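You operate a simulated robot arm through the tools that you are given. There is no shell and no other tool. Be economical: measure what you need, move in short steps, check, and stop when the job is done.

Carry out the task below with a simulated robot arm. There is one attempt and no reset: what you move stays moved.

## Task
Read how damp the blue-banded block is and set it drying on the warm plate.
Fine: brush it first, brush back; meter on the block, then on the white square; up to 15 % low, up to 25 % mid, more high; the plate stays on. Set down upright: small blue brush, sample block with the blue band. What is to be rubbed or washed off counts as gone when no trace of it is left.

It is judged by the outcome, as a careful person would: the job done as asked, and still so three seconds after it is handed in. It fails if anything else is knocked over, pushed out of place, dropped, spilled or broken.

## Robot
A 6-joint arm with a two-finger parallel gripper, fixed in place. Base frame: the origin is at the foot of the arm, x ahead of it, y to its left, z up; the work surface is at about z = 0. Readings come in mm, degrees, newtons and seconds.
With the tool pointing down near the work surface it reaches from about 140 to 580 mm from the base axis. Its first joint turns from -66.0 to 66.0 degrees. Payload 2.1 kg.
Tool frame: the origin (TCP) lies between the finger pads and is the grasp point; the fingertips stand 30 mm ahead of it; z points along the fingers, y is the line along which they close. The gripper opens to 94 mm. The fingers are 28 mm wide and 10 mm thick; the gripper's body (50 by 96 mm) begins 55 mm behind the TCP.
Orientation is that of the tool frame in the base frame, as [roll, pitch, yaw] about the fixed x, y, z axes, in that order (R = Rz(yaw) Ry(pitch) Rx(roll)). With the fingers straight down and closing along the base's y, the tool's x points along the base's -x, its y along +y and its z along -z.

## Interface
- The arm moves only by the tool arm_command. Its argument "targets" is a list of rows, each an object (a shift or turn left out is 0, a gripper value left out holds the last) with "xyz": the shift along the tool's x, y, z in units of 250 mm (1.0 is 250 mm), a list of three; "turn": the turn, a rotation vector about the tool's x, y, z in units of 120 degrees (1.0 is 120 degrees), a list of three; "grip": the finger opening in m, from 0 to 0.094. In form: [{"xyz": [x, y, z], "turn": [ax, ay, az], "grip": grip}, ...]. A call has 1 to 20 rows; each row is the pose to reach, as a shift and turn from the pose commanded when the call began, along the tool's axes at that moment. A call with a number of a shift or a turn outside -1 to 1 is refused whole. Rows are played at 5 a second. More than 50 mm and 8.6 degrees between two rows, or a gripper value outside its range, and nothing of the call is played. Where a pose cannot be reached the arm comes as near as it can. A force on the tool above 40 N (or 10 N above the force at the start of the call, whichever is more), or a blocked arm, ends the call early, and 0.2 s more pass. The fingers move at their own pace (about 72 mm/s each) and stop on an object; they squeeze with about 25 N. The grip force told is the motor's: it shows also when the fingers shut on nothing. Time passes only in rows, and 0.2 s behind the last, so rows that repeat a pose let the fingers close. It gives the time, the measured TCP pose, the force on the tool (base axes), the opening and the grip force at its end, in the units of the frame above (readings bear some noise), with the torque about the TCP (base axes, N m) and any sound that the robot's microphone picked up.
- Cameras (640 x 400 px; columns grow to the right, rows downward): "scene" is fixed at [40.4, -362.5, 481.2]; the picture's right is [0.89, -0.45, 0.00], its down [-0.27, -0.53, -0.81] and it looks along [0.36, 0.72, -0.59] (base axes); focal length 274 px, centre (320, 200). "wrist" rides on the gripper at [76, 14, -103] in the tool frame; the picture's right is [-0.18, 0.98, 0.00], its down [-0.75, -0.14, -0.64] and it looks along [-0.63, -0.12, 0.77] (tool axes); focal length 243 px, centre (320, 200). There is no depth. A picture from a camera that has moved, and an enlarged one, comes with that camera's place and axes in the base frame and with its lens.
- camera(camera): a new picture of that camera. The clock stands still meanwhile.
- close_up(camera, box): a new picture of the part [left, top, right, bottom] of that camera's present view, enlarged. The clock stands still meanwhile.
- finish_job(): hands the job in; it is judged then, once.

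Work in short steps. Places have to be worked out from the pictures, the camera data and where the tool is seen: move nearer, look again, correct. Check each grasp and each placing, and mend what went wrong. You have 120 turns and 76 pictures in all, those below and enlarged ones among them. Open the gripper and draw the arm clear of the work before you hand the job in, unless the task says otherwise; then end with one line.

The tools are called after "Request:" as name(argument=value, ...) on one line, values as JSON. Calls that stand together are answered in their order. arm_command: Moves the arm, as the interface text tells. Its arguments: {"type":"object","properties":{"targets":{"type":"array"}},"required":["targets"]} The other tools are called the same way: camera (camera) takes a picture; close_up (camera, box) takes an enlarged picture of a part of a camera's view; finish_job () hands the job in.

At the start:

```text
clock: 0.0
tool_pos: [372.4, 8.7, 310.5]
tool_rot: [180.0, -0.1, 180.0]
ft_force: [0.2, 0.2, -0.3]
moment: [-0.03, 0.0, -0.05]
grip_width: 93.9
grasp_force: 0.0
```

scene: 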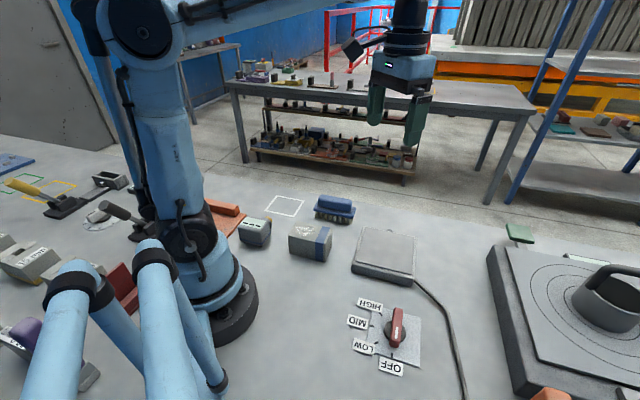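
wrist: 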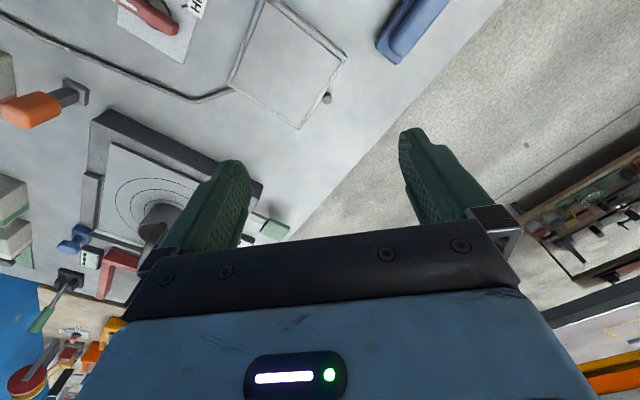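

I'll start with enlarged views of the work area so I can identify the block, brush, meter, plate and knob.

Request:
close_up(camera="scene", box=[200, 180, 440, 330])

Request:
close_up(camera="scene", box=[330, 270, 480, 390])

Request:
close_up(camera="scene", box=[0, 150, 240, 300])

```text
2.67 times, centred on (320, 255) of scene
camera zoom: at [40.4, -362.5, 481.2], right [0.89, -0.45, 0.0], down [-0.27, -0.53, -0.81], along [0.36, 0.72, -0.59], focal length 732 px, centre (320, 53)
```

zoom: 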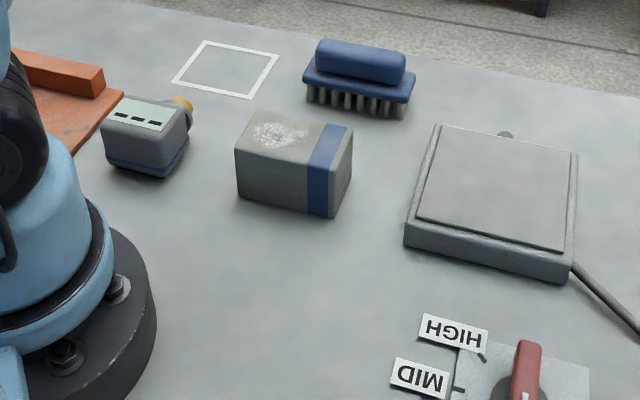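

```text
3.33 times, centred on (405, 330) of scene
camera zoom: at [40.4, -362.5, 481.2], right [0.89, -0.45, 0.0], down [-0.27, -0.53, -0.81], along [0.36, 0.72, -0.59], focal length 915 px, centre (37, -233)
```

zoom: 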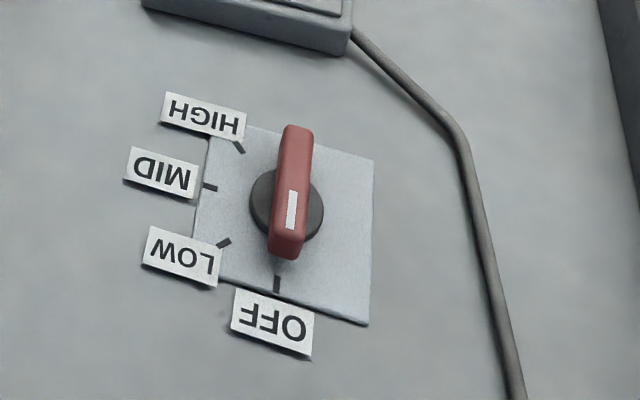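

```text
2.67 times, centred on (120, 225) of scene
camera zoom: at [40.4, -362.5, 481.2], right [0.89, -0.45, 0.0], down [-0.27, -0.53, -0.81], along [0.36, 0.72, -0.59], focal length 732 px, centre (853, 133)
```

zoom: 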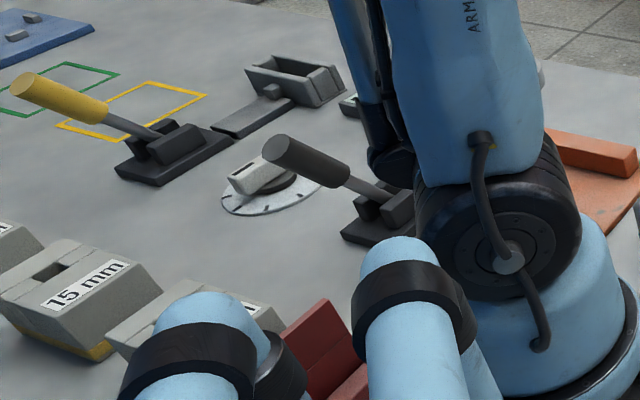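

The meter is the grey box with the brass tip beside the block, and the white square is behind it. The plate knob reads OFF. I'll move back over the block to get a better wrist view.

Request:
arm_command(targets=[{"xyz": [0.14, 0.05, 0]}, {"xyz": [0.28, 0.1, 0]}, {"xyz": [0.42, 0.15, 0]}, {"xyz": [0.568, 0.2, 0]}, {"xyz": [0.568, 0.2, 0]}])

Request:
camera(camera="wrist")

```text
clock: 1.2
tool_pos: [230.1, 57.3, 309.8]
tool_rot: [-179.9, -0.1, 180.0]
ft_force: [-0.2, 0.1, -0.3]
moment: [-0.02, 0.0, 0.03]
grip_width: 94.1
grasp_force: 0.0
```

```text
70 pictures are left
camera wrist: at [154.3, 71.7, 413.5], right [0.18, 0.98, 0.0], down [0.75, -0.14, 0.64], along [0.63, -0.12, -0.77], focal length 243 px, centre (320, 200)
```

wrist: 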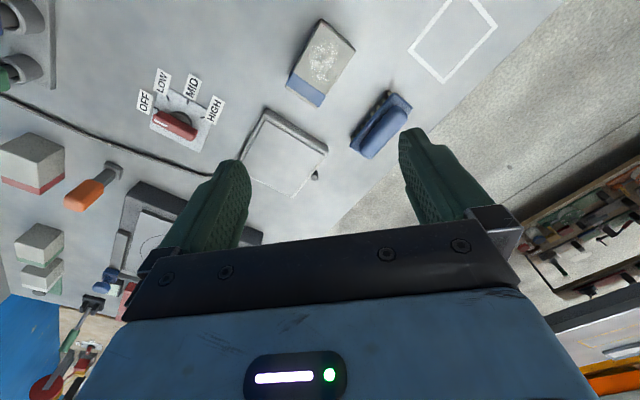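

The block, brush, square and plate are all in view. I'll enlarge to get precise positions.

Request:
close_up(camera="wrist", box=[240, 0, 520, 175])

Request:
close_up(camera="wrist", box=[120, 60, 248, 140])

```text
2.29 times, centred on (380, 88) of wrist
camera zoom: at [154.3, 71.7, 413.5], right [0.18, 0.98, 0.0], down [0.75, -0.14, 0.64], along [0.63, -0.12, -0.77], focal length 555 px, centre (183, 457)
```

zoom: 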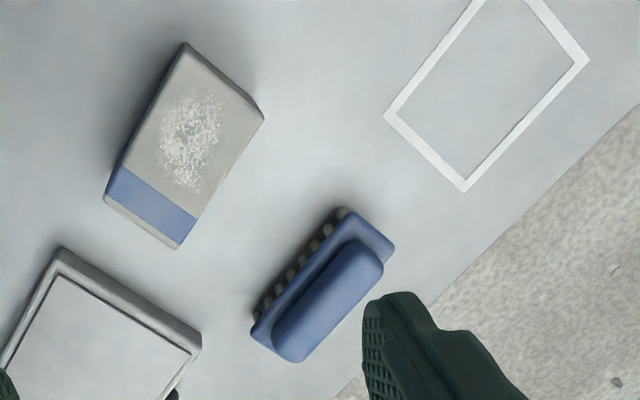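

```text
5.00 times, centred on (184, 100) of wrist
camera zoom: at [154.3, 71.7, 413.5], right [0.18, 0.98, 0.0], down [0.75, -0.14, 0.64], along [0.63, -0.12, -0.77], focal length 1213 px, centre (1000, 700)
```

zoom: 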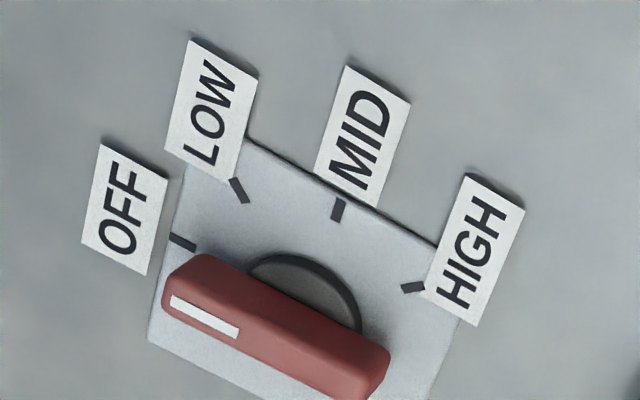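

Rough positions: the block top is centred near (226,57) with its long axis at about -43° and a height of about 55. The brush handle is near (336,140), top at about 45, long axis about -41°. I'll go above the brush with the tool turned to match and check.

Request:
arm_command(targets=[{"xyz": [-0.07, 0.055, 0.07], "turn": [0, 0, 0.057]}, {"xyz": [-0.14, 0.11, 0.14], "turn": [0, 0, 0.114]}, {"xyz": [-0.212, 0.165, 0.21], "turn": [0, 0, 0.171]}, {"xyz": [-0.283, 0.22, 0.28], "turn": [0, 0, 0.228]}, {"xyz": [-0.354, 0.275, 0.36], "turn": [0, 0, 0.285]}, {"xyz": [-0.424, 0.33, 0.44], "turn": [0, 0, 0.342]}, {"xyz": [-0.424, 0.33, 0.44], "turn": [0, 0, 0.342]}])

Request:
camera(camera="wrist")

Request:
close_up(camera="scene", box=[230, 90, 430, 260])

```text
clock: 2.8
tool_pos: [336.0, 140.0, 199.6]
tool_rot: [-179.9, 0.0, 138.9]
ft_force: [0.2, -0.6, -0.6]
moment: [-0.02, 0.02, 0.0]
grip_width: 94.0
grasp_force: 0.0
```

```text
67 pictures are left
camera wrist: at [288.6, 200.7, 303.3], right [0.79, 0.62, 0.0], down [0.47, -0.6, 0.64], along [0.4, -0.5, -0.77], focal length 243 px, centre (320, 200)
```

wrist: 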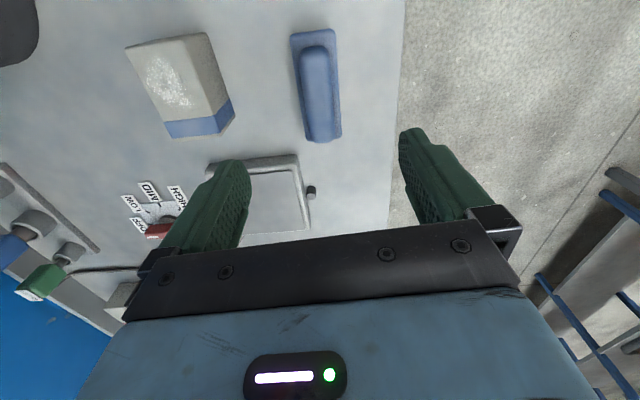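

```text
2.35 times, centred on (330, 175) of scene
camera zoom: at [40.4, -362.5, 481.2], right [0.89, -0.45, 0.0], down [-0.27, -0.53, -0.81], along [0.36, 0.72, -0.59], focal length 646 px, centre (296, 259)
```

zoom: 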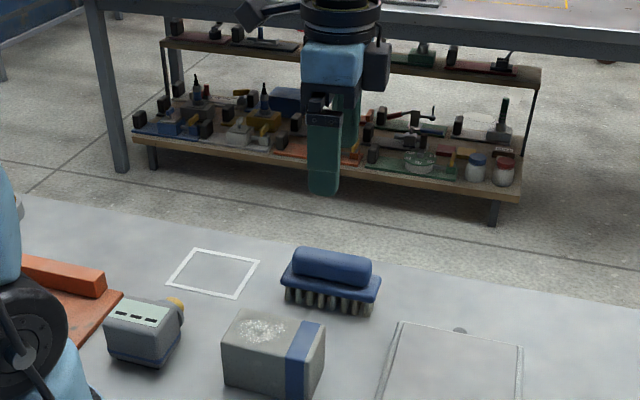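

The tool is above the brush and roughly aligned. A close-up will give a finer position and yaw.

Request:
close_up(camera="wrist", box=[230, 10, 400, 150])

```text
2.86 times, centred on (315, 80) of wrist
camera zoom: at [288.6, 200.7, 303.3], right [0.79, 0.62, 0.0], down [0.47, -0.6, 0.64], along [0.4, -0.5, -0.77], focal length 693 px, centre (334, 543)
```

zoom: 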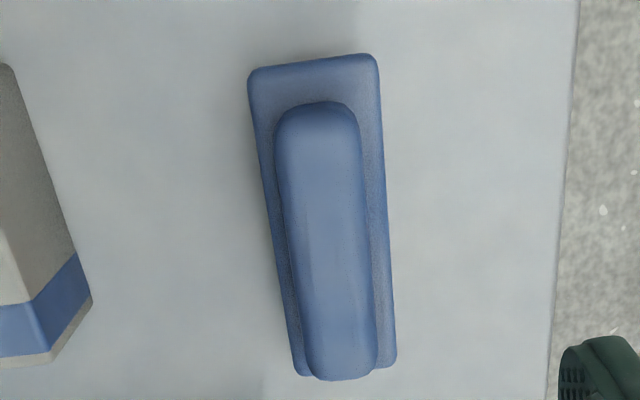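

The brush is centred at (338,138.5) with its long axis at -45°. I'll correct by 4° and a few mm, then descend so the tips reach about z=32, just above the brush base plate.

Request:
arm_command(targets=[{"xyz": [-0.011, 0.002, 0.1], "turn": [0, 0, 0.034], "grip": 0.07}, {"xyz": [-0.011, 0.002, 0.25], "turn": [0, 0, 0.034]}, {"xyz": [-0.011, 0.002, 0.4], "turn": [0, 0, 0.034]}, {"xyz": [-0.011, 0.002, 0.5], "turn": [0, 0, 0.034]}, {"xyz": [-0.011, 0.002, 0.55], "turn": [0, 0, 0.034]}, {"xyz": [-0.011, 0.002, 0.55], "turn": [0, 0, 0.034]}])

Request:
close_up(camera="scene", box=[250, 140, 410, 260])

```text
clock: 4.2
tool_pos: [338.0, 138.9, 62.0]
tool_rot: [-179.9, 0.1, 135.0]
ft_force: [0.0, -0.4, -0.8]
moment: [-0.03, -0.01, -0.02]
grip_width: 70.1
grasp_force: 0.1
```

```text
3.33 times, centred on (330, 200) of scene
camera zoom: at [40.4, -362.5, 481.2], right [0.89, -0.45, 0.0], down [-0.27, -0.53, -0.81], along [0.36, 0.72, -0.59], focal length 915 px, centre (287, 200)
```

zoom: 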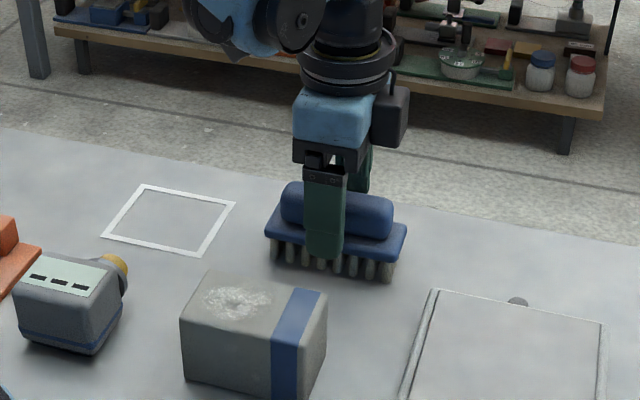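

The tool is in place astride the handle, slightly above the plate. Now I'll close and lift 20 mm.

Request:
arm_command(targets=[{"grip": 0.0}, {"grip": 0.0}, {"grip": 0.0}, {"grip": 0.0}, {"xyz": [0, 0, -0.04]}, {"xyz": [0, 0, -0.08]}, {"xyz": [0, 0, -0.08]}])

Request:
close_up(camera="scene", box=[250, 140, 410, 260])

```text
clock: 5.8
tool_pos: [338.9, 139.7, 84.2]
tool_rot: [179.9, 0.0, 134.8]
ft_force: [-0.4, -0.7, -1.6]
moment: [0.02, -0.02, -0.02]
grip_width: 43.4
grasp_force: 24.9
```

```text
3.33 times, centred on (330, 200) of scene
camera zoom: at [40.4, -362.5, 481.2], right [0.89, -0.45, 0.0], down [-0.27, -0.53, -0.81], along [0.36, 0.72, -0.59], focal length 915 px, centre (287, 200)
```

zoom: 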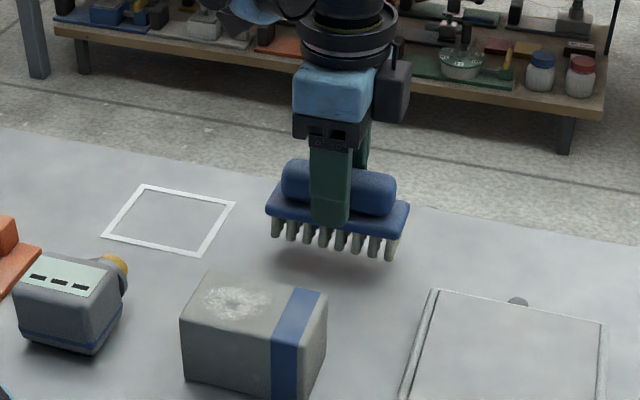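

The brush is held by its 43 mm base plate, with the bristles about 62 mm below the TCP. I'll raise it, carry it over the dusty part of the block and check the clearance.

Request:
arm_command(targets=[{"xyz": [0, 0, -0.15]}, {"xyz": [0, 0, -0.28]}, {"xyz": [0.033, -0.139, -0.28]}, {"xyz": [0.066, -0.278, -0.28]}, {"xyz": [0.1, -0.417, -0.28]}, {"xyz": [0.132, -0.555, -0.28]}, {"xyz": [0.132, -0.555, -0.24]}, {"xyz": [0.132, -0.555, -0.24]}])

Request:
close_up(camera="scene", box=[220, 140, 380, 260])

Request:
camera(camera="wrist")

```text
clock: 7.6
tool_pos: [216.3, 62.8, 141.6]
tool_rot: [179.9, 0.1, 134.9]
ft_force: [0.5, 0.0, -0.3]
moment: [-0.06, 0.01, -0.02]
grip_width: 43.4
grasp_force: 25.4
```

```text
3.33 times, centred on (300, 200) of scene
camera zoom: at [40.4, -362.5, 481.2], right [0.89, -0.45, 0.0], down [-0.27, -0.53, -0.81], along [0.36, 0.72, -0.59], focal length 915 px, centre (387, 200)
```

zoom: 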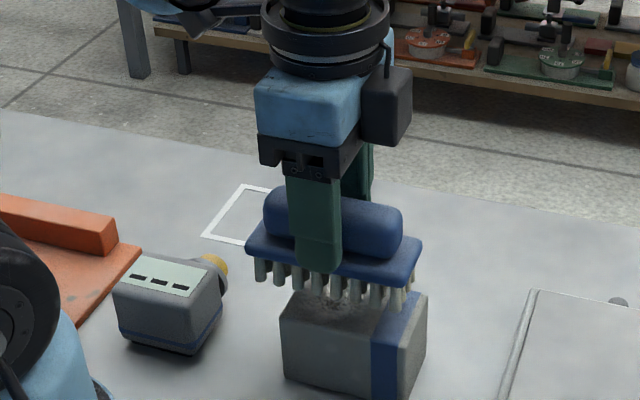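

```text
61 pictures are left
camera wrist: at [174.3, 127.7, 245.3], right [0.83, 0.56, 0.0], down [0.43, -0.63, 0.64], along [0.36, -0.53, -0.77], focal length 243 px, centre (320, 200)
```

wrist: 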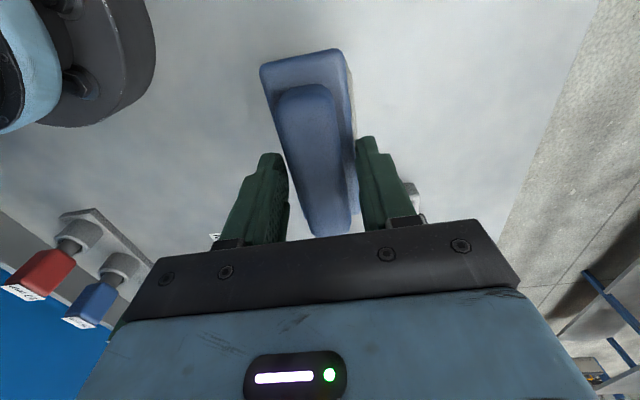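

The brush is centred over the dust about 25 mm above the top. I'll descend carefully to contact.

Request:
arm_command(targets=[{"xyz": [0, 0, 0.04]}, {"xyz": [0, 0, 0.06]}, {"xyz": [0, 0, 0.072]}, {"xyz": [0, 0, 0.08]}, {"xyz": [0, 0, 0.08]}])

Request:
close_up(camera="scene", box=[220, 140, 380, 260])

```text
clock: 8.8
tool_pos: [216.5, 64.3, 121.6]
tool_rot: [-179.9, 0.1, 134.9]
ft_force: [-0.1, 0.7, -0.7]
moment: [0.0, 0.03, -0.01]
grip_width: 43.2
grasp_force: 25.5
```

```text
3.33 times, centred on (300, 200) of scene
camera zoom: at [40.4, -362.5, 481.2], right [0.89, -0.45, 0.0], down [-0.27, -0.53, -0.81], along [0.36, 0.72, -0.59], focal length 915 px, centre (387, 200)
```

zoom: 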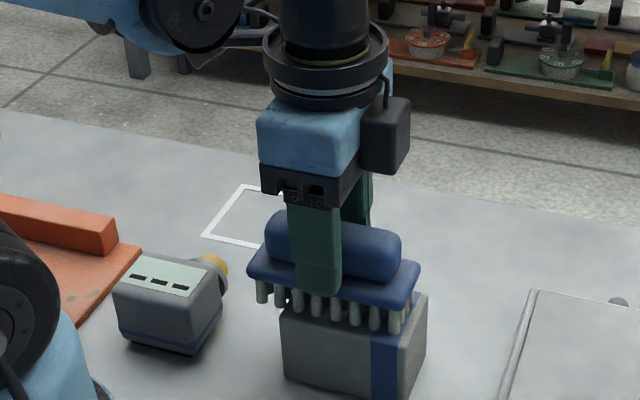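

There is no contact yet, though it looks very near. I'll continue down in 1 mm steps.

Request:
arm_command(targets=[{"xyz": [0, 0, 0.004]}, {"xyz": [0, 0, 0.008]}, {"xyz": [0, 0, 0.012]}, {"xyz": [0, 0, 0.016]}, {"xyz": [0, 0, 0.016]}])

```text
clock: 10.0
tool_pos: [216.9, 64.1, 120.0]
tool_rot: [-179.9, 0.0, 134.9]
ft_force: [-0.5, -2.6, 21.8]
moment: [-0.1, 0.05, 0.0]
grip_width: 43.3
grasp_force: 25.8
```

Contact came at about z=120.5, and the force is now 22 N. I'll ease off by 1.5 mm and make strokes along the block, mostly away from the meter.

Request:
arm_command(targets=[{"xyz": [0, 0, -0.007]}, {"xyz": [-0.04, 0, -0.007]}, {"xyz": [-0.08, 0, -0.007]}, {"xyz": [-0.12, 0, -0.007]}, {"xyz": [-0.08, 0, -0.007]}, {"xyz": [-0.04, 0, -0.007]}, {"xyz": [0, 0, -0.007]}, {"xyz": [-0.04, 0.02, -0.007]}, {"xyz": [-0.08, 0.03, -0.007]}, {"xyz": [-0.12, 0.03, -0.007]}, {"xyz": [-0.08, 0.0, -0.007]}, {"xyz": [-0.04, -0.03, -0.007]}, {"xyz": [0, -0.03, -0.007]}, {"xyz": [0, 0, -0.007]}, {"xyz": [0, 0, -0.06]}, {"xyz": [0, 0, -0.2]}, {"xyz": [-0.1, 0.14, -0.24]}, {"xyz": [-0.2, 0.28, -0.28]}, {"xyz": [-0.2, 0.28, -0.28]}])

Request:
close_up(camera="scene", box=[220, 140, 380, 260])

```text
clock: 14.0
tool_pos: [302.9, 78.9, 187.3]
tool_rot: [-179.9, -0.1, 134.9]
ft_force: [0.6, 0.4, -1.7]
moment: [0.02, 0.01, -0.03]
grip_width: 43.3
grasp_force: 25.0
```

```text
3.33 times, centred on (300, 200) of scene
camera zoom: at [40.4, -362.5, 481.2], right [0.89, -0.45, 0.0], down [-0.27, -0.53, -0.81], along [0.36, 0.72, -0.59], focal length 915 px, centre (387, 200)
```

zoom: 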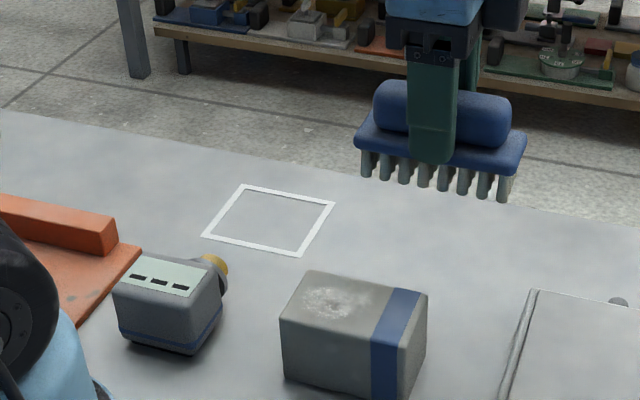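

The dust is fainter, and the block hasn't moved. I'll go back and repeat with more strokes, slightly firmer.

Request:
arm_command(targets=[{"xyz": [0.1, -0.14, 0.04]}, {"xyz": [0.2, -0.28, 0.1]}, {"xyz": [0.2, -0.28, 0.23]}, {"xyz": [0.2, -0.28, 0.275]}, {"xyz": [0.16, -0.28, 0.275]}, {"xyz": [0.12, -0.28, 0.275]}, {"xyz": [0.08, -0.28, 0.275]}, {"xyz": [0.12, -0.28, 0.275]}, {"xyz": [0.16, -0.28, 0.275]}, {"xyz": [0.21, -0.28, 0.275]}, {"xyz": [0.16, -0.25, 0.275]}, {"xyz": [0.11, -0.25, 0.275]}, {"xyz": [0.16, -0.25, 0.275]}, {"xyz": [0.21, -0.25, 0.275]}, {"xyz": [0.16, -0.31, 0.275]}, {"xyz": [0.11, -0.31, 0.275]}, {"xyz": [0.16, -0.31, 0.275]}, {"xyz": [0.21, -0.31, 0.275]}, {"xyz": [0.17, -0.28, 0.275]}, {"xyz": [0.17, -0.28, 0.275]}])

Request:
arm_command(targets=[{"xyz": [0.04, 0.0, 0.0]}, {"xyz": [0, 0, 0]}, {"xyz": [-0.04, 0, 0]}, {"xyz": [-0.08, 0, 0]}, {"xyz": [-0.04, 0.02, 0]}, {"xyz": [0, 0.03, 0]}, {"xyz": [0.04, 0, 0]}, {"xyz": [0, -0.03, 0]}, {"xyz": [-0.04, 0, 0]}, {"xyz": [0, 0, 0]}, {"xyz": [0.04, 0, 0]}, {"xyz": [0, 0, 0]}, {"xyz": [-0.04, 0, 0]}, {"xyz": [0, 0, 0]}, {"xyz": [0, 0, -0.06]}, {"xyz": [0, 0, -0.2]}, {"xyz": [-0.1, 0.14, -0.24]}, {"xyz": [-0.17, 0.28, -0.28]}, {"xyz": [-0.17, 0.28, -0.28]}])

Request:
close_up(camera="scene", box=[220, 140, 380, 260])

```text
clock: 18.2
tool_pos: [221.8, 59.5, 118.5]
tool_rot: [-179.9, 0.1, 134.9]
ft_force: [0.3, -0.1, -0.3]
moment: [-0.02, 0.04, 0.02]
grip_width: 43.6
grasp_force: 25.0
```

```text
clock: 22.2
tool_pos: [302.6, 78.7, 188.9]
tool_rot: [-179.9, 0.1, 134.9]
ft_force: [0.0, 0.5, -0.3]
moment: [0.01, 0.01, 0.0]
grip_width: 43.2
grasp_force: 25.3
```

```text
3.33 times, centred on (300, 200) of scene
camera zoom: at [40.4, -362.5, 481.2], right [0.89, -0.45, 0.0], down [-0.27, -0.53, -0.81], along [0.36, 0.72, -0.59], focal length 915 px, centre (387, 200)
```

zoom: 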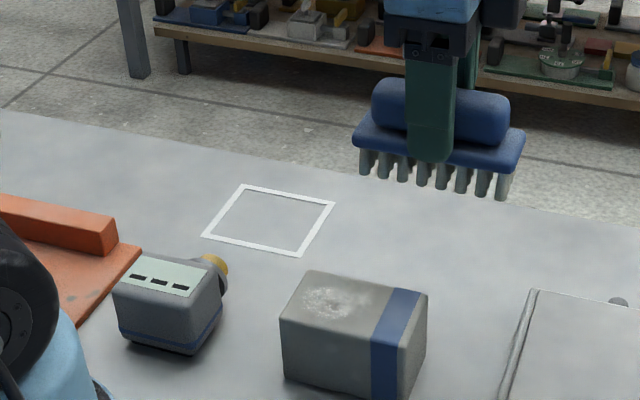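

No force was felt during those strokes; the brush had probably slid up slightly in the grip. I'll return and find contact again before stroking.

Request:
arm_command(targets=[{"xyz": [0.1, -0.14, 0.04]}, {"xyz": [0.17, -0.28, 0.1]}, {"xyz": [0.17, -0.28, 0.23]}, {"xyz": [0.17, -0.28, 0.28]}, {"xyz": [0.17, -0.28, 0.288]}, {"xyz": [0.17, -0.28, 0.288]}])

```text
clock: 23.6
tool_pos: [222.2, 59.7, 117.2]
tool_rot: [180.0, 0.1, 134.9]
ft_force: [-3.7, -4.6, 21.8]
moment: [-0.09, 0.16, -0.01]
grip_width: 43.7
grasp_force: 24.8
```

Contact is found at 22 N. I'll ease off 0.5 mm and stroke at that height.

Request:
arm_command(targets=[{"xyz": [0.0, 0, -0.002]}, {"xyz": [0.04, 0, -0.002]}, {"xyz": [0, 0, -0.002]}, {"xyz": [-0.04, 0, -0.002]}, {"xyz": [-0.08, 0, -0.002]}, {"xyz": [-0.04, 0, -0.002]}, {"xyz": [0, 0, -0.002]}, {"xyz": [0.04, 0, -0.002]}, {"xyz": [0, 0, -0.002]}])

```text
clock: 25.6
tool_pos: [222.6, 58.9, 118.6]
tool_rot: [180.0, -0.1, 134.9]
ft_force: [0.2, -1.0, -0.2]
moment: [-0.01, -0.02, 0.05]
grip_width: 43.2
grasp_force: 24.9
```

The force vanished after easing off, so contact is stiff. I'll stroke slightly lower instead and read the force mid-stroke.

Request:
arm_command(targets=[{"xyz": [0.0, 0, 0.002]}, {"xyz": [0.03, 0, 0.002]}, {"xyz": [0.04, 0, 0.002]}, {"xyz": [0, 0, 0.002]}, {"xyz": [-0.04, 0, 0.002]}, {"xyz": [-0.08, 0, 0.002]}, {"xyz": [-0.04, 0, 0.002]}])

```text
clock: 27.2
tool_pos: [229.3, 51.5, 118.9]
tool_rot: [-180.0, 0.0, 134.9]
ft_force: [0.3, 0.0, -1.2]
moment: [-0.01, 0.01, 0.01]
grip_width: 43.4
grasp_force: 25.5
```

Request:
arm_command(targets=[{"xyz": [0.0, 0, 0.004]}, {"xyz": [0.0, 0, 0.008]}, {"xyz": [0, 0, 0.008]}])

Request:
close_up(camera="scene", box=[240, 170, 360, 260])

```text
clock: 28.0
tool_pos: [229.3, 50.6, 116.5]
tool_rot: [180.0, -0.1, 134.9]
ft_force: [-1.1, -0.1, 20.6]
moment: [0.01, 0.08, -0.01]
grip_width: 43.4
grasp_force: 24.9
```

```text
4.44 times, centred on (300, 215) of scene
camera zoom: at [40.4, -362.5, 481.2], right [0.89, -0.45, 0.0], down [-0.27, -0.53, -0.81], along [0.36, 0.72, -0.59], focal length 1220 px, centre (409, 133)
```

zoom: 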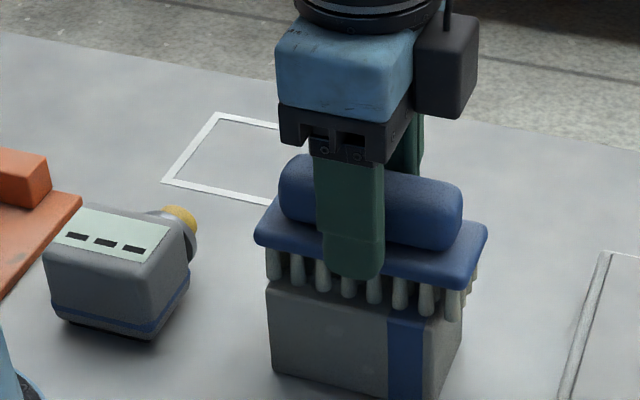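

The brush seems to slip a little at about 20 N. I'll stroke with a slight continuous descent so contact is kept.

Request:
arm_command(targets=[{"xyz": [0.04, 0, 0.001]}, {"xyz": [0.08, 0, 0.002]}, {"xyz": [0.04, 0, 0.003]}, {"xyz": [0, 0, 0.004]}, {"xyz": [-0.04, 0, 0.005]}, {"xyz": [0, 0, 0.006]}, {"xyz": [0.04, 0, 0.007]}, {"xyz": [0.08, 0, 0.008]}, {"xyz": [0.04, 0.02, 0.009]}, {"xyz": [0, 0.02, 0.01]}, {"xyz": [0.04, 0.02, 0.011]}, {"xyz": [0.08, -0.02, 0.012]}, {"xyz": [0.04, -0.02, 0.013]}, {"xyz": [0, -0.02, 0.014]}])

```text
clock: 31.0
tool_pos: [225.8, 47.3, 113.4]
tool_rot: [180.0, -0.2, 134.8]
ft_force: [-5.3, 5.9, 19.0]
moment: [0.28, 0.28, -0.04]
grip_width: 43.1
grasp_force: 24.8
```

Contact held at 19 N. I'll lift clear and inspect.

Request:
arm_command(targets=[{"xyz": [0.04, 0.02, 0.0]}, {"xyz": [0.08, 0.02, 0.001]}, {"xyz": [0.04, 0.02, 0.002]}, {"xyz": [0, 0.02, 0.003]}, {"xyz": [0.04, 0.02, 0.003]}, {"xyz": [0.04, 0.02, -0.06]}, {"xyz": [0.04, 0.02, -0.22]}, {"xyz": [-0.06, 0.16, -0.27]}, {"xyz": [-0.13, 0.3, -0.31]}, {"xyz": [-0.13, 0.3, -0.31]}])

Request:
close_up(camera="scene", box=[240, 150, 400, 270])

```text
clock: 33.2
tool_pos: [302.4, 78.3, 190.5]
tool_rot: [179.9, 0.0, 134.9]
ft_force: [0.3, -0.5, -0.9]
moment: [0.02, 0.02, -0.01]
grip_width: 43.6
grasp_force: 24.7
```

```text
3.33 times, centred on (320, 210) of scene
camera zoom: at [40.4, -362.5, 481.2], right [0.89, -0.45, 0.0], down [-0.27, -0.53, -0.81], along [0.36, 0.72, -0.59], focal length 915 px, centre (320, 167)
```

zoom: 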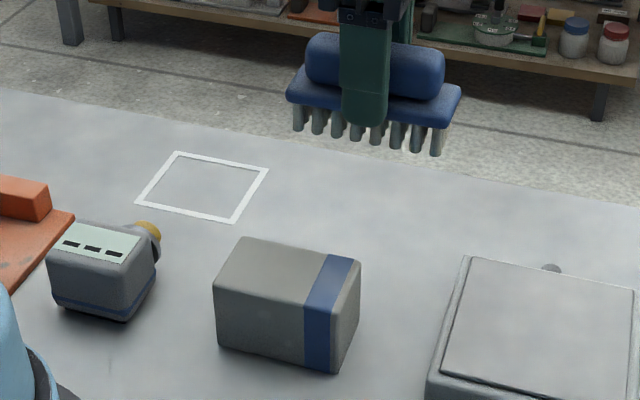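

The block top is clean and the block is undisturbed. I'll take the brush back to its place at (338,139) and stop a little above the table.

Request:
arm_command(targets=[{"xyz": [0.03, 0.14, 0]}, {"xyz": [0.069, 0.273, 0.0]}, {"xyz": [0.069, 0.273, 0.18]}, {"xyz": [0.069, 0.273, 0.36]}, {"xyz": [0.069, 0.273, 0.46]}, {"xyz": [0.069, 0.273, 0.51]}, {"xyz": [0.069, 0.273, 0.51]}])

Request:
close_up(camera="scene", box=[250, 140, 410, 260])

```text
clock: 34.8
tool_pos: [337.1, 137.5, 62.5]
tool_rot: [179.9, 0.0, 134.9]
ft_force: [-0.5, 0.6, -1.1]
moment: [0.0, 0.02, -0.01]
grip_width: 43.4
grasp_force: 25.4
```

```text
3.33 times, centred on (330, 200) of scene
camera zoom: at [40.4, -362.5, 481.2], right [0.89, -0.45, 0.0], down [-0.27, -0.53, -0.81], along [0.36, 0.72, -0.59], focal length 915 px, centre (287, 200)
```

zoom: 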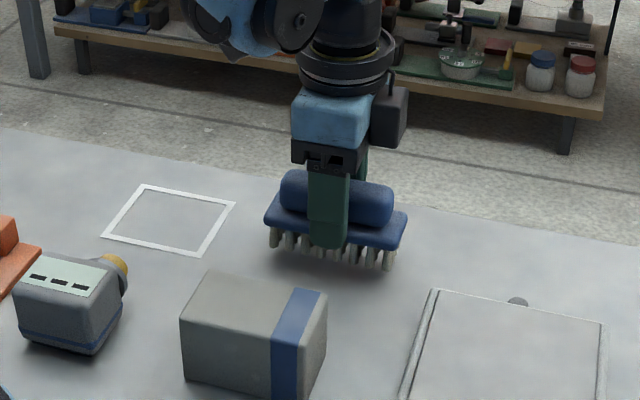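

The brush is a few mm above its place, so I'll lower it until I feel the table.

Request:
arm_command(targets=[{"xyz": [-0.004, 0.002, 0.012]}, {"xyz": [-0.004, 0.002, 0.018]}, {"xyz": [-0.004, 0.002, 0.022]}, {"xyz": [-0.004, 0.002, 0.022]}])

```text
clock: 35.8
tool_pos: [338.8, 138.0, 58.2]
tool_rot: [180.0, 0.1, 134.9]
ft_force: [-0.3, 0.2, -0.8]
moment: [0.0, 0.01, 0.02]
grip_width: 43.2
grasp_force: 25.2
```

Request:
arm_command(targets=[{"xyz": [0, 0, 0.004]}, {"xyz": [0, 0, 0.008]}, {"xyz": [0, 0, 0.012]}, {"xyz": [0, 0, 0.012]}])

```text
clock: 36.8
tool_pos: [337.4, 138.0, 54.7]
tool_rot: [180.0, 0.0, 134.9]
ft_force: [0.2, 0.0, -0.9]
moment: [0.03, 0.0, 0.0]
grip_width: 43.3
grasp_force: 25.2
```

Still no contact, so I'll keep going in 1 mm steps.

Request:
arm_command(targets=[{"xyz": [0, 0, 0.004]}, {"xyz": [0, 0, 0.008]}, {"xyz": [0, 0, 0.008]}])

```text
clock: 37.6
tool_pos: [337.7, 138.9, 51.9]
tool_rot: [179.9, 0.1, 135.0]
ft_force: [-1.1, -0.3, 0.1]
moment: [0.0, 0.02, -0.07]
grip_width: 43.3
grasp_force: 24.9
```

Request:
arm_command(targets=[{"xyz": [0, 0, 0.004]}, {"xyz": [0, 0, 0.004]}])

Request:
close_up(camera="scene", box=[280, 160, 380, 230])

```text
clock: 38.2
tool_pos: [338.5, 138.7, 51.2]
tool_rot: [180.0, 0.0, 134.8]
ft_force: [-3.1, -1.4, 21.3]
moment: [0.02, 0.1, 0.0]
grip_width: 43.5
grasp_force: 24.9
```

```text
5.71 times, centred on (330, 195) of scene
camera zoom: at [40.3, -362.5, 481.2], right [0.89, -0.45, 0.0], down [-0.27, -0.53, -0.81], along [0.36, 0.72, -0.59], focal length 1569 px, centre (263, 229)
```

zoom: 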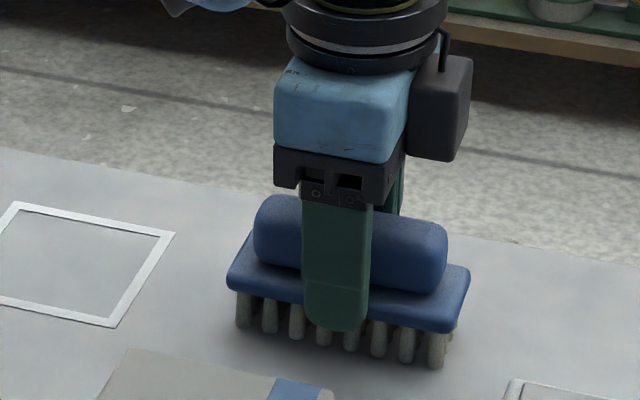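

The brush is standing on the table at its old place. I'll release it, rise straight up and check.

Request:
arm_command(targets=[{"xyz": [0, 0, -0.003]}, {"grip": 0.07, "xyz": [0, 0, -0.003]}, {"xyz": [0, 0, -0.003]}, {"xyz": [0, 0, -0.06]}, {"xyz": [0, 0, -0.2]}, {"xyz": [0, 0, -0.38]}, {"xyz": [0, 0, -0.57]}, {"xyz": [0, 0, -0.76]}, {"xyz": [0.1, -0.15, -0.8]}, {"xyz": [0.2, -0.3, -0.8]}, {"xyz": [0.3, -0.45, -0.8]}, {"xyz": [0.4, -0.53, -0.8]}, {"xyz": [0.48, -0.55, -0.8]}, {"xyz": [0.48, -0.55, -0.8]}])

Request:
camera(camera="wrist")

Request:
camera(camera="scene")

```text
clock: 41.2
tool_pos: [155.5, 127.0, 251.5]
tool_rot: [-180.0, 0.0, 134.9]
ft_force: [0.0, -0.5, -0.5]
moment: [-0.01, -0.02, 0.03]
grip_width: 70.0
grasp_force: 0.1
```

```text
53 pictures are left
camera wrist: at [112.6, 190.1, 354.2], right [0.83, 0.56, 0.0], down [0.43, -0.63, 0.64], along [0.36, -0.53, -0.77], focal length 243 px, centre (320, 200)
```

wrist: 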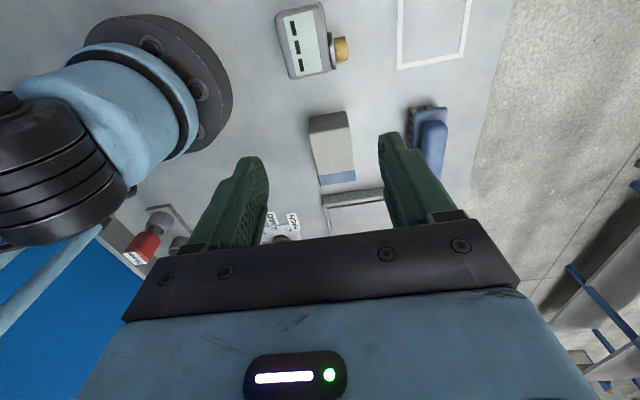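

```text
52 pictures are left
```

scene: 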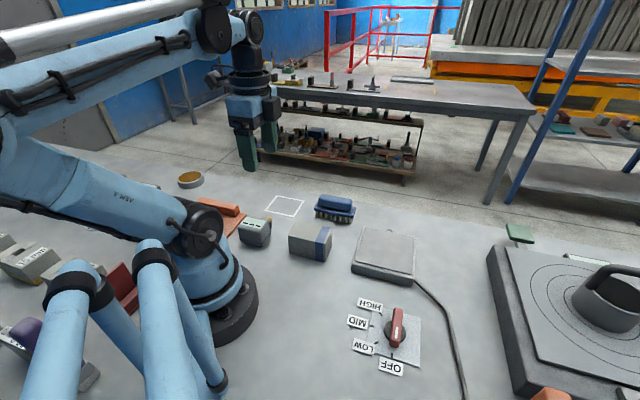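

The brush is back and upright. Next, the meter close up.

Request:
close_up(camera="wrist", box=[260, 0, 370, 90])

Request:
close_up(camera="scene", box=[225, 200, 345, 270])

```text
4.44 times, centred on (315, 45) of wrist
camera zoom: at [112.6, 190.1, 354.2], right [0.83, 0.56, 0.0], down [0.43, -0.63, 0.64], along [0.36, -0.53, -0.77], focal length 1078 px, centre (342, 889)
```

zoom: 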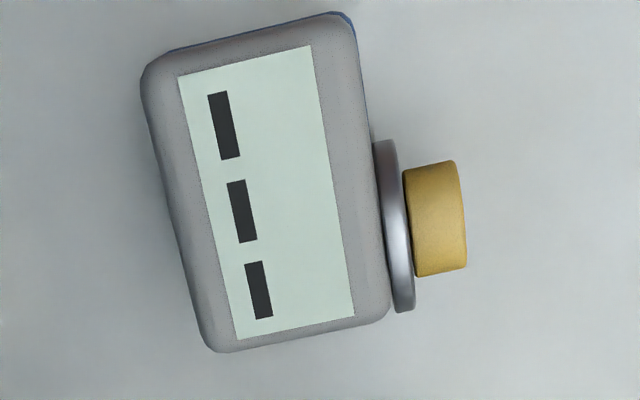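

```text
5.33 times, centred on (285, 235) of scene
camera zoom: at [40.4, -362.5, 481.2], right [0.89, -0.45, 0.0], down [-0.27, -0.53, -0.81], along [0.36, 0.72, -0.59], focal length 1464 px, centre (507, 13)
```

zoom: 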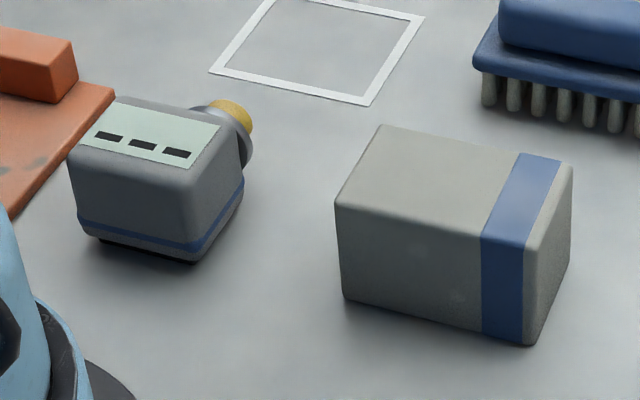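

The meter is about 60×45 mm and 60 mm high, centred near (120,149) with its long axis at -45°, and the brass nose points to +45°. I'll turn the tool 90° so the fingers close along the long axis, then go above it.

Request:
arm_command(targets=[{"xyz": [0.014, -0.003, 0], "turn": [0, 0, -0.0625], "grip": 0.086}, {"xyz": [0.027, -0.006, 0], "turn": [0, 0, -0.125]}, {"xyz": [0.041, -0.01, 0], "turn": [0, 0, -0.1875]}, {"xyz": [0.054, -0.013, 0], "turn": [0, 0, -0.25]}, {"xyz": [0.068, -0.016, 0], "turn": [0, 0, -0.3125]}, {"xyz": [0.082, -0.019, 0], "turn": [0, 0, -0.375]}, {"xyz": [0.095, -0.022, 0], "turn": [0, 0, -0.4375]}, {"xyz": [0.109, -0.025, 0], "turn": [0, 0, -0.5]}, {"xyz": [0.122, -0.028, 0], "turn": [0, 0, -0.5625]}, {"xyz": [0.136, -0.032, 0], "turn": [0, 0, -0.625]}, {"xyz": [0.15, -0.035, 0], "turn": [0, 0, -0.6875]}, {"xyz": [0.163, -0.038, 0], "turn": [0, 0, -0.75]}, {"xyz": [0.163, -0.038, 0], "turn": [0, 0, -0.75]}])

Request:
camera(camera="wrist")

Request:
camera(camera="scene")

```text
clock: 44.0
tool_pos: [120.6, 148.8, 250.6]
tool_rot: [-180.0, 0.1, -135.1]
ft_force: [0.6, -0.6, -0.4]
moment: [-0.02, -0.02, -0.01]
grip_width: 86.1
grasp_force: 0.1
```

```text
49 pictures are left
camera wrist: at [57.6, 104.5, 354.1], right [-0.56, 0.83, 0.0], down [0.63, 0.43, 0.64], along [0.53, 0.36, -0.77], focal length 243 px, centre (320, 200)
```

wrist: 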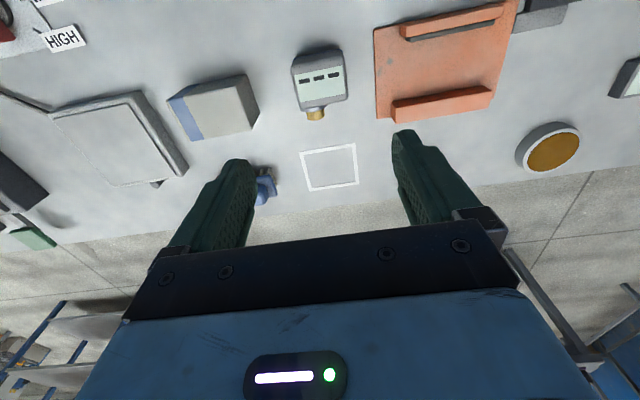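

```text
48 pictures are left
```

scene: 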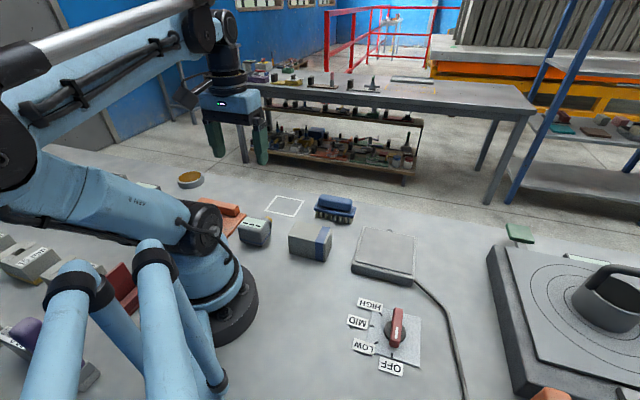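

Request:
close_up(camera="wrist", box=[240, 30, 400, 200])

```text
2.35 times, centred on (320, 115) of wrist
camera zoom: at [57.6, 104.5, 354.1], right [-0.56, 0.83, 0.0], down [0.63, 0.43, 0.64], along [0.53, 0.36, -0.77], focal length 571 px, centre (320, 400)
```

zoom: 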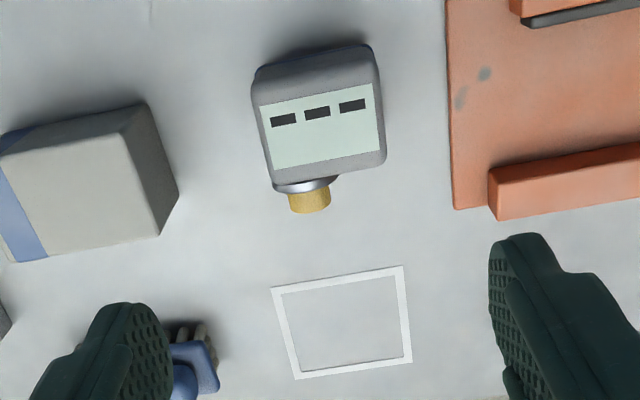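

The meter centre is confirmed at about (120.5,148) with a top at about 60. The white square is centred near (234,246) with sides of about 88. I'll descend to just above the meter and check finger clearance.

Request:
arm_command(targets=[{"xyz": [0, 0, 0.18]}, {"xyz": [0, 0, 0.36]}, {"xyz": [0, 0, 0.5]}, {"xyz": [0, 0, 0.56]}, {"xyz": [0, 0, 0.56]}])

Request:
camera(camera="wrist")

```text
clock: 45.2
tool_pos: [120.9, 148.4, 110.2]
tool_rot: [-180.0, 0.0, -135.1]
ft_force: [-0.9, -0.1, -0.9]
moment: [-0.01, 0.03, 0.0]
grip_width: 86.0
grasp_force: 0.0
```

```text
46 pictures are left
camera wrist: at [57.7, 104.7, 213.6], right [-0.56, 0.83, 0.0], down [0.63, 0.43, 0.64], along [0.53, 0.36, -0.77], focal length 243 px, centre (320, 200)
```

wrist: 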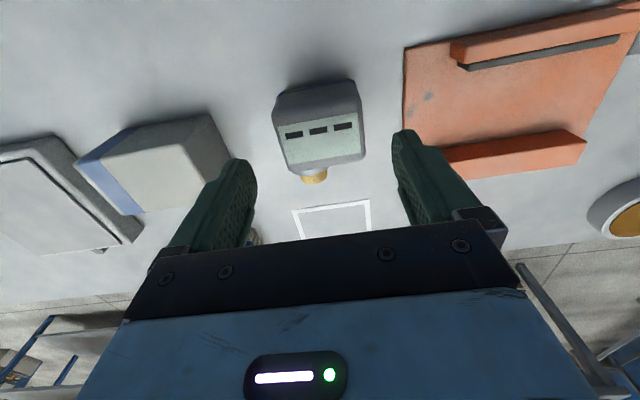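

The meter is centred between the fingers. I'll descend to TCP z of about 48 and close.

Request:
arm_command(targets=[{"xyz": [0, 0, 0.1]}, {"xyz": [0, 0, 0.18]}, {"xyz": [0, 0, 0.25]}, {"xyz": [0, 0, 0.25]}, {"xyz": [0, 0, 0.25], "grip": 0.0}, {"xyz": [0, 0, 0.25], "grip": 0.0}, {"xyz": [0, 0, 0.25], "grip": 0.0}])

Request:
camera(camera="wrist")

```text
clock: 46.8
tool_pos: [120.9, 149.1, 48.5]
tool_rot: [-179.9, 0.0, -135.1]
ft_force: [0.2, 0.0, 0.0]
moment: [-0.02, 0.05, 0.04]
grip_width: 66.1
grasp_force: 24.8
```

```text
45 pictures are left
camera wrist: at [58.1, 105.0, 152.2], right [-0.56, 0.83, 0.0], down [0.63, 0.43, 0.64], along [0.53, 0.36, -0.77], focal length 243 px, centre (320, 200)
```

wrist: 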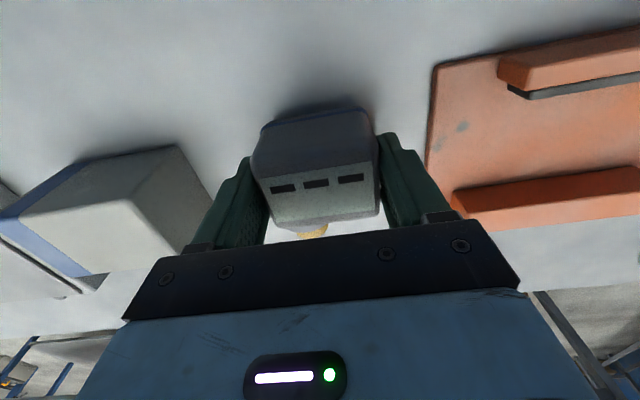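

The meter is held, 66 mm wide, and its display is visible between the fingers. I'll lift it and carry it over the block, stopping a little above the top.

Request:
arm_command(targets=[{"xyz": [0, 0, -0.1]}, {"xyz": [0, 0, -0.25]}, {"xyz": [0, 0, -0.38]}, {"xyz": [-0.01, -0.14, -0.4]}, {"xyz": [-0.02, -0.28, -0.4]}, {"xyz": [-0.03, -0.42, -0.4]}, {"xyz": [-0.037, -0.557, -0.4]}, {"xyz": [-0.037, -0.557, -0.3]}, {"xyz": [-0.037, -0.557, -0.3]}])

Request:
camera(camera="wrist")

Request:
close_up(camera="scene", box=[230, 140, 390, 260])

```text
clock: 48.8
tool_pos: [225.4, 56.3, 122.7]
tool_rot: [179.9, 0.0, -135.1]
ft_force: [-0.2, -0.6, -4.1]
moment: [-0.01, 0.01, -0.02]
grip_width: 66.4
grasp_force: 24.5
```

```text
44 pictures are left
camera wrist: at [162.0, 12.6, 226.1], right [-0.56, 0.83, 0.0], down [0.63, 0.43, 0.64], along [0.53, 0.36, -0.77], focal length 243 px, centre (320, 200)
```

wrist: 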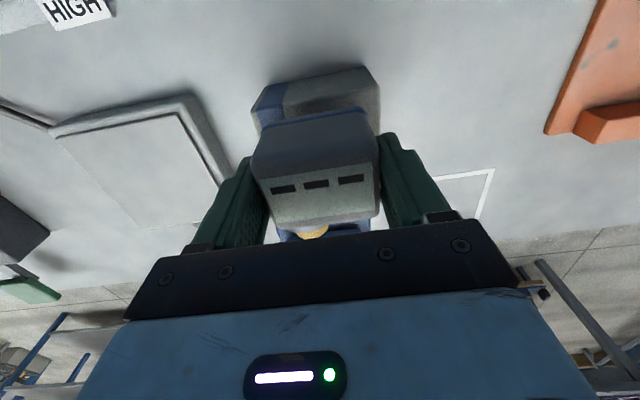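

```text
3.33 times, centred on (310, 200) of scene
camera zoom: at [40.4, -362.5, 481.2], right [0.89, -0.45, 0.0], down [-0.27, -0.53, -0.81], along [0.36, 0.72, -0.59], focal length 915 px, centre (353, 200)
```

zoom: 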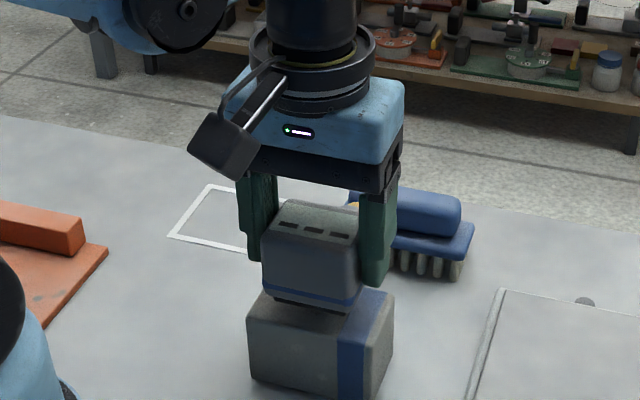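

The meter's foot is over the block top. I'll lower gently to contact.

Request:
arm_command(targets=[{"xyz": [0, 0, 0.02]}, {"xyz": [0, 0, 0.032]}, {"xyz": [0, 0, 0.04]}, {"xyz": [0, 0, 0.044]}, {"xyz": [0, 0, 0.044]}])

```text
clock: 50.0
tool_pos: [225.5, 57.0, 112.1]
tool_rot: [-180.0, 0.0, -135.0]
ft_force: [0.0, -0.9, -3.5]
moment: [0.04, 0.01, -0.02]
grip_width: 66.2
grasp_force: 24.9
```

Request:
arm_command(targets=[{"xyz": [0, 0, 0.004]}, {"xyz": [0, 0, 0.008]}, {"xyz": [0, 0, 0.012]}, {"xyz": [0, 0, 0.012]}])

```text
clock: 51.0
tool_pos: [225.8, 56.8, 109.2]
tool_rot: [-179.9, -0.1, -135.1]
ft_force: [-1.3, 0.1, -3.4]
moment: [-0.03, 0.0, 0.01]
grip_width: 66.1
grasp_force: 25.2
```

Request:
arm_command(targets=[{"xyz": [0, 0, 0.004]}, {"xyz": [0, 0, 0.008]}, {"xyz": [0, 0, 0.008]}, {"xyz": [0, 0, 0.008]}])

Request:
close_up(camera="wrist", box=[230, 60, 410, 240])

```text
clock: 52.0
tool_pos: [226.3, 55.2, 109.3]
tool_rot: [-180.0, 0.1, -135.1]
ft_force: [-1.0, -1.7, 21.3]
moment: [0.0, 0.05, -0.03]
grip_width: 66.5
grasp_force: 25.1
```

```text
2.22 times, centred on (320, 150) of wrist
camera zoom: at [162.7, 12.8, 211.1], right [-0.56, 0.83, 0.0], down [0.63, 0.43, 0.64], along [0.53, 0.36, -0.77], focal length 539 px, centre (320, 311)
```

zoom: 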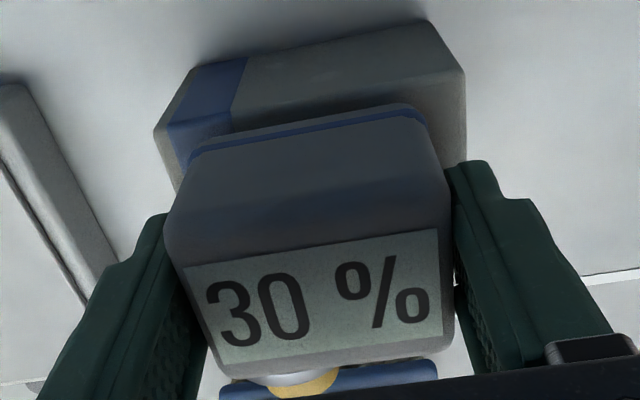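

It reads 30 %. I'll hold for a couple of seconds to see whether the reading is steady.

Request:
arm_command(targets=[{"xyz": [0, 0, 0]}, {"xyz": [0, 0, 0]}, {"xyz": [0, 0, 0]}, {"xyz": [0, 0, 0]}, {"xyz": [0, 0, 0]}, {"xyz": [0, 0, 0]}, {"xyz": [0, 0, 0]}, {"xyz": [0, 0, 0]}, {"xyz": [0, 0, 0]}, {"xyz": [0, 0, 0]}, {"xyz": [0, 0, 0]}, {"xyz": [0, 0, 0]}])

Request:
close_up(camera="wrist", box=[230, 60, 410, 240])

```text
clock: 54.6
tool_pos: [225.5, 56.9, 107.1]
tool_rot: [180.0, 0.1, -135.1]
ft_force: [3.5, -0.8, 17.1]
moment: [0.12, -0.14, 0.0]
grip_width: 66.5
grasp_force: 25.4
```

```text
2.22 times, centred on (320, 150) of wrist
camera zoom: at [162.5, 12.8, 211.0], right [-0.56, 0.83, 0.0], down [0.63, 0.43, 0.64], along [0.53, 0.36, -0.77], focal length 539 px, centre (320, 311)
```

zoom: 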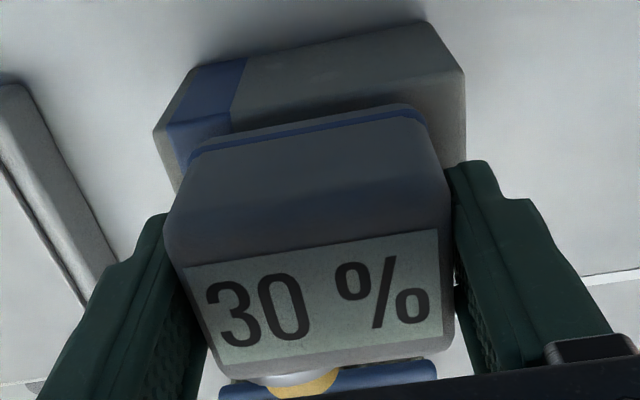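

The reading is a steady 30 %, which is more than 25, so the setting is HIGH. Next I'll lift the meter, carry it to the white square and stop above the table.

Request:
arm_command(targets=[{"xyz": [0, 0, -0.1]}, {"xyz": [0, 0, -0.25]}, {"xyz": [-0.1, 0.1, -0.25]}, {"xyz": [-0.2, 0.2, -0.25]}, {"xyz": [-0.3, 0.3, -0.25]}, {"xyz": [-0.4, 0.4, -0.25]}, {"xyz": [-0.518, 0.512, -0.25]}, {"xyz": [-0.518, 0.512, -0.06]}, {"xyz": [-0.518, 0.512, 0.13]}, {"xyz": [-0.518, 0.512, 0.18]}, {"xyz": [-0.518, 0.512, 0.18]}])

Request:
camera(camera="wrist")

Request:
close_up(camera="scene", box=[220, 130, 380, 250])

```text
clock: 57.0
tool_pos: [228.4, 238.8, 63.5]
tool_rot: [179.9, 0.0, -135.1]
ft_force: [0.4, 0.0, -2.8]
moment: [0.01, 0.04, 0.0]
grip_width: 66.2
grasp_force: 25.0
```

```text
40 pictures are left
camera wrist: at [164.7, 194.6, 165.8], right [-0.56, 0.83, 0.0], down [0.63, 0.43, 0.64], along [0.53, 0.36, -0.77], focal length 243 px, centre (320, 200)
```

wrist: 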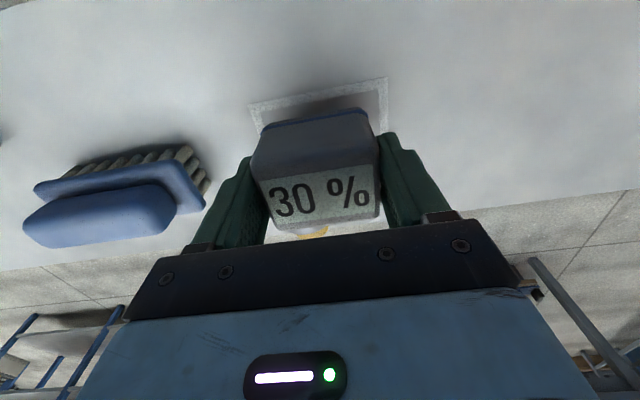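

```text
3.33 times, centred on (300, 190) of scene
camera zoom: at [40.4, -362.5, 481.2], right [0.89, -0.45, 0.0], down [-0.27, -0.53, -0.81], along [0.36, 0.72, -0.59], focal length 915 px, centre (387, 233)
```

zoom: 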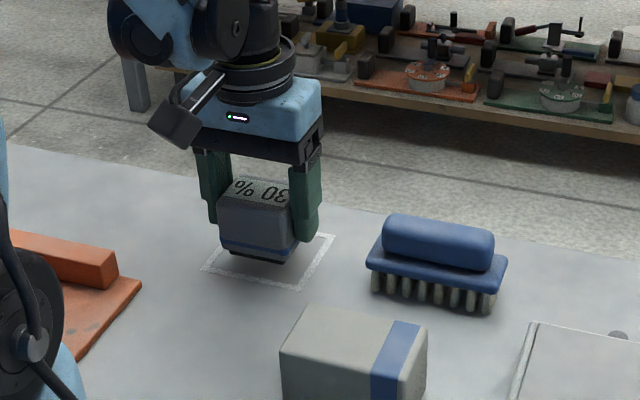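

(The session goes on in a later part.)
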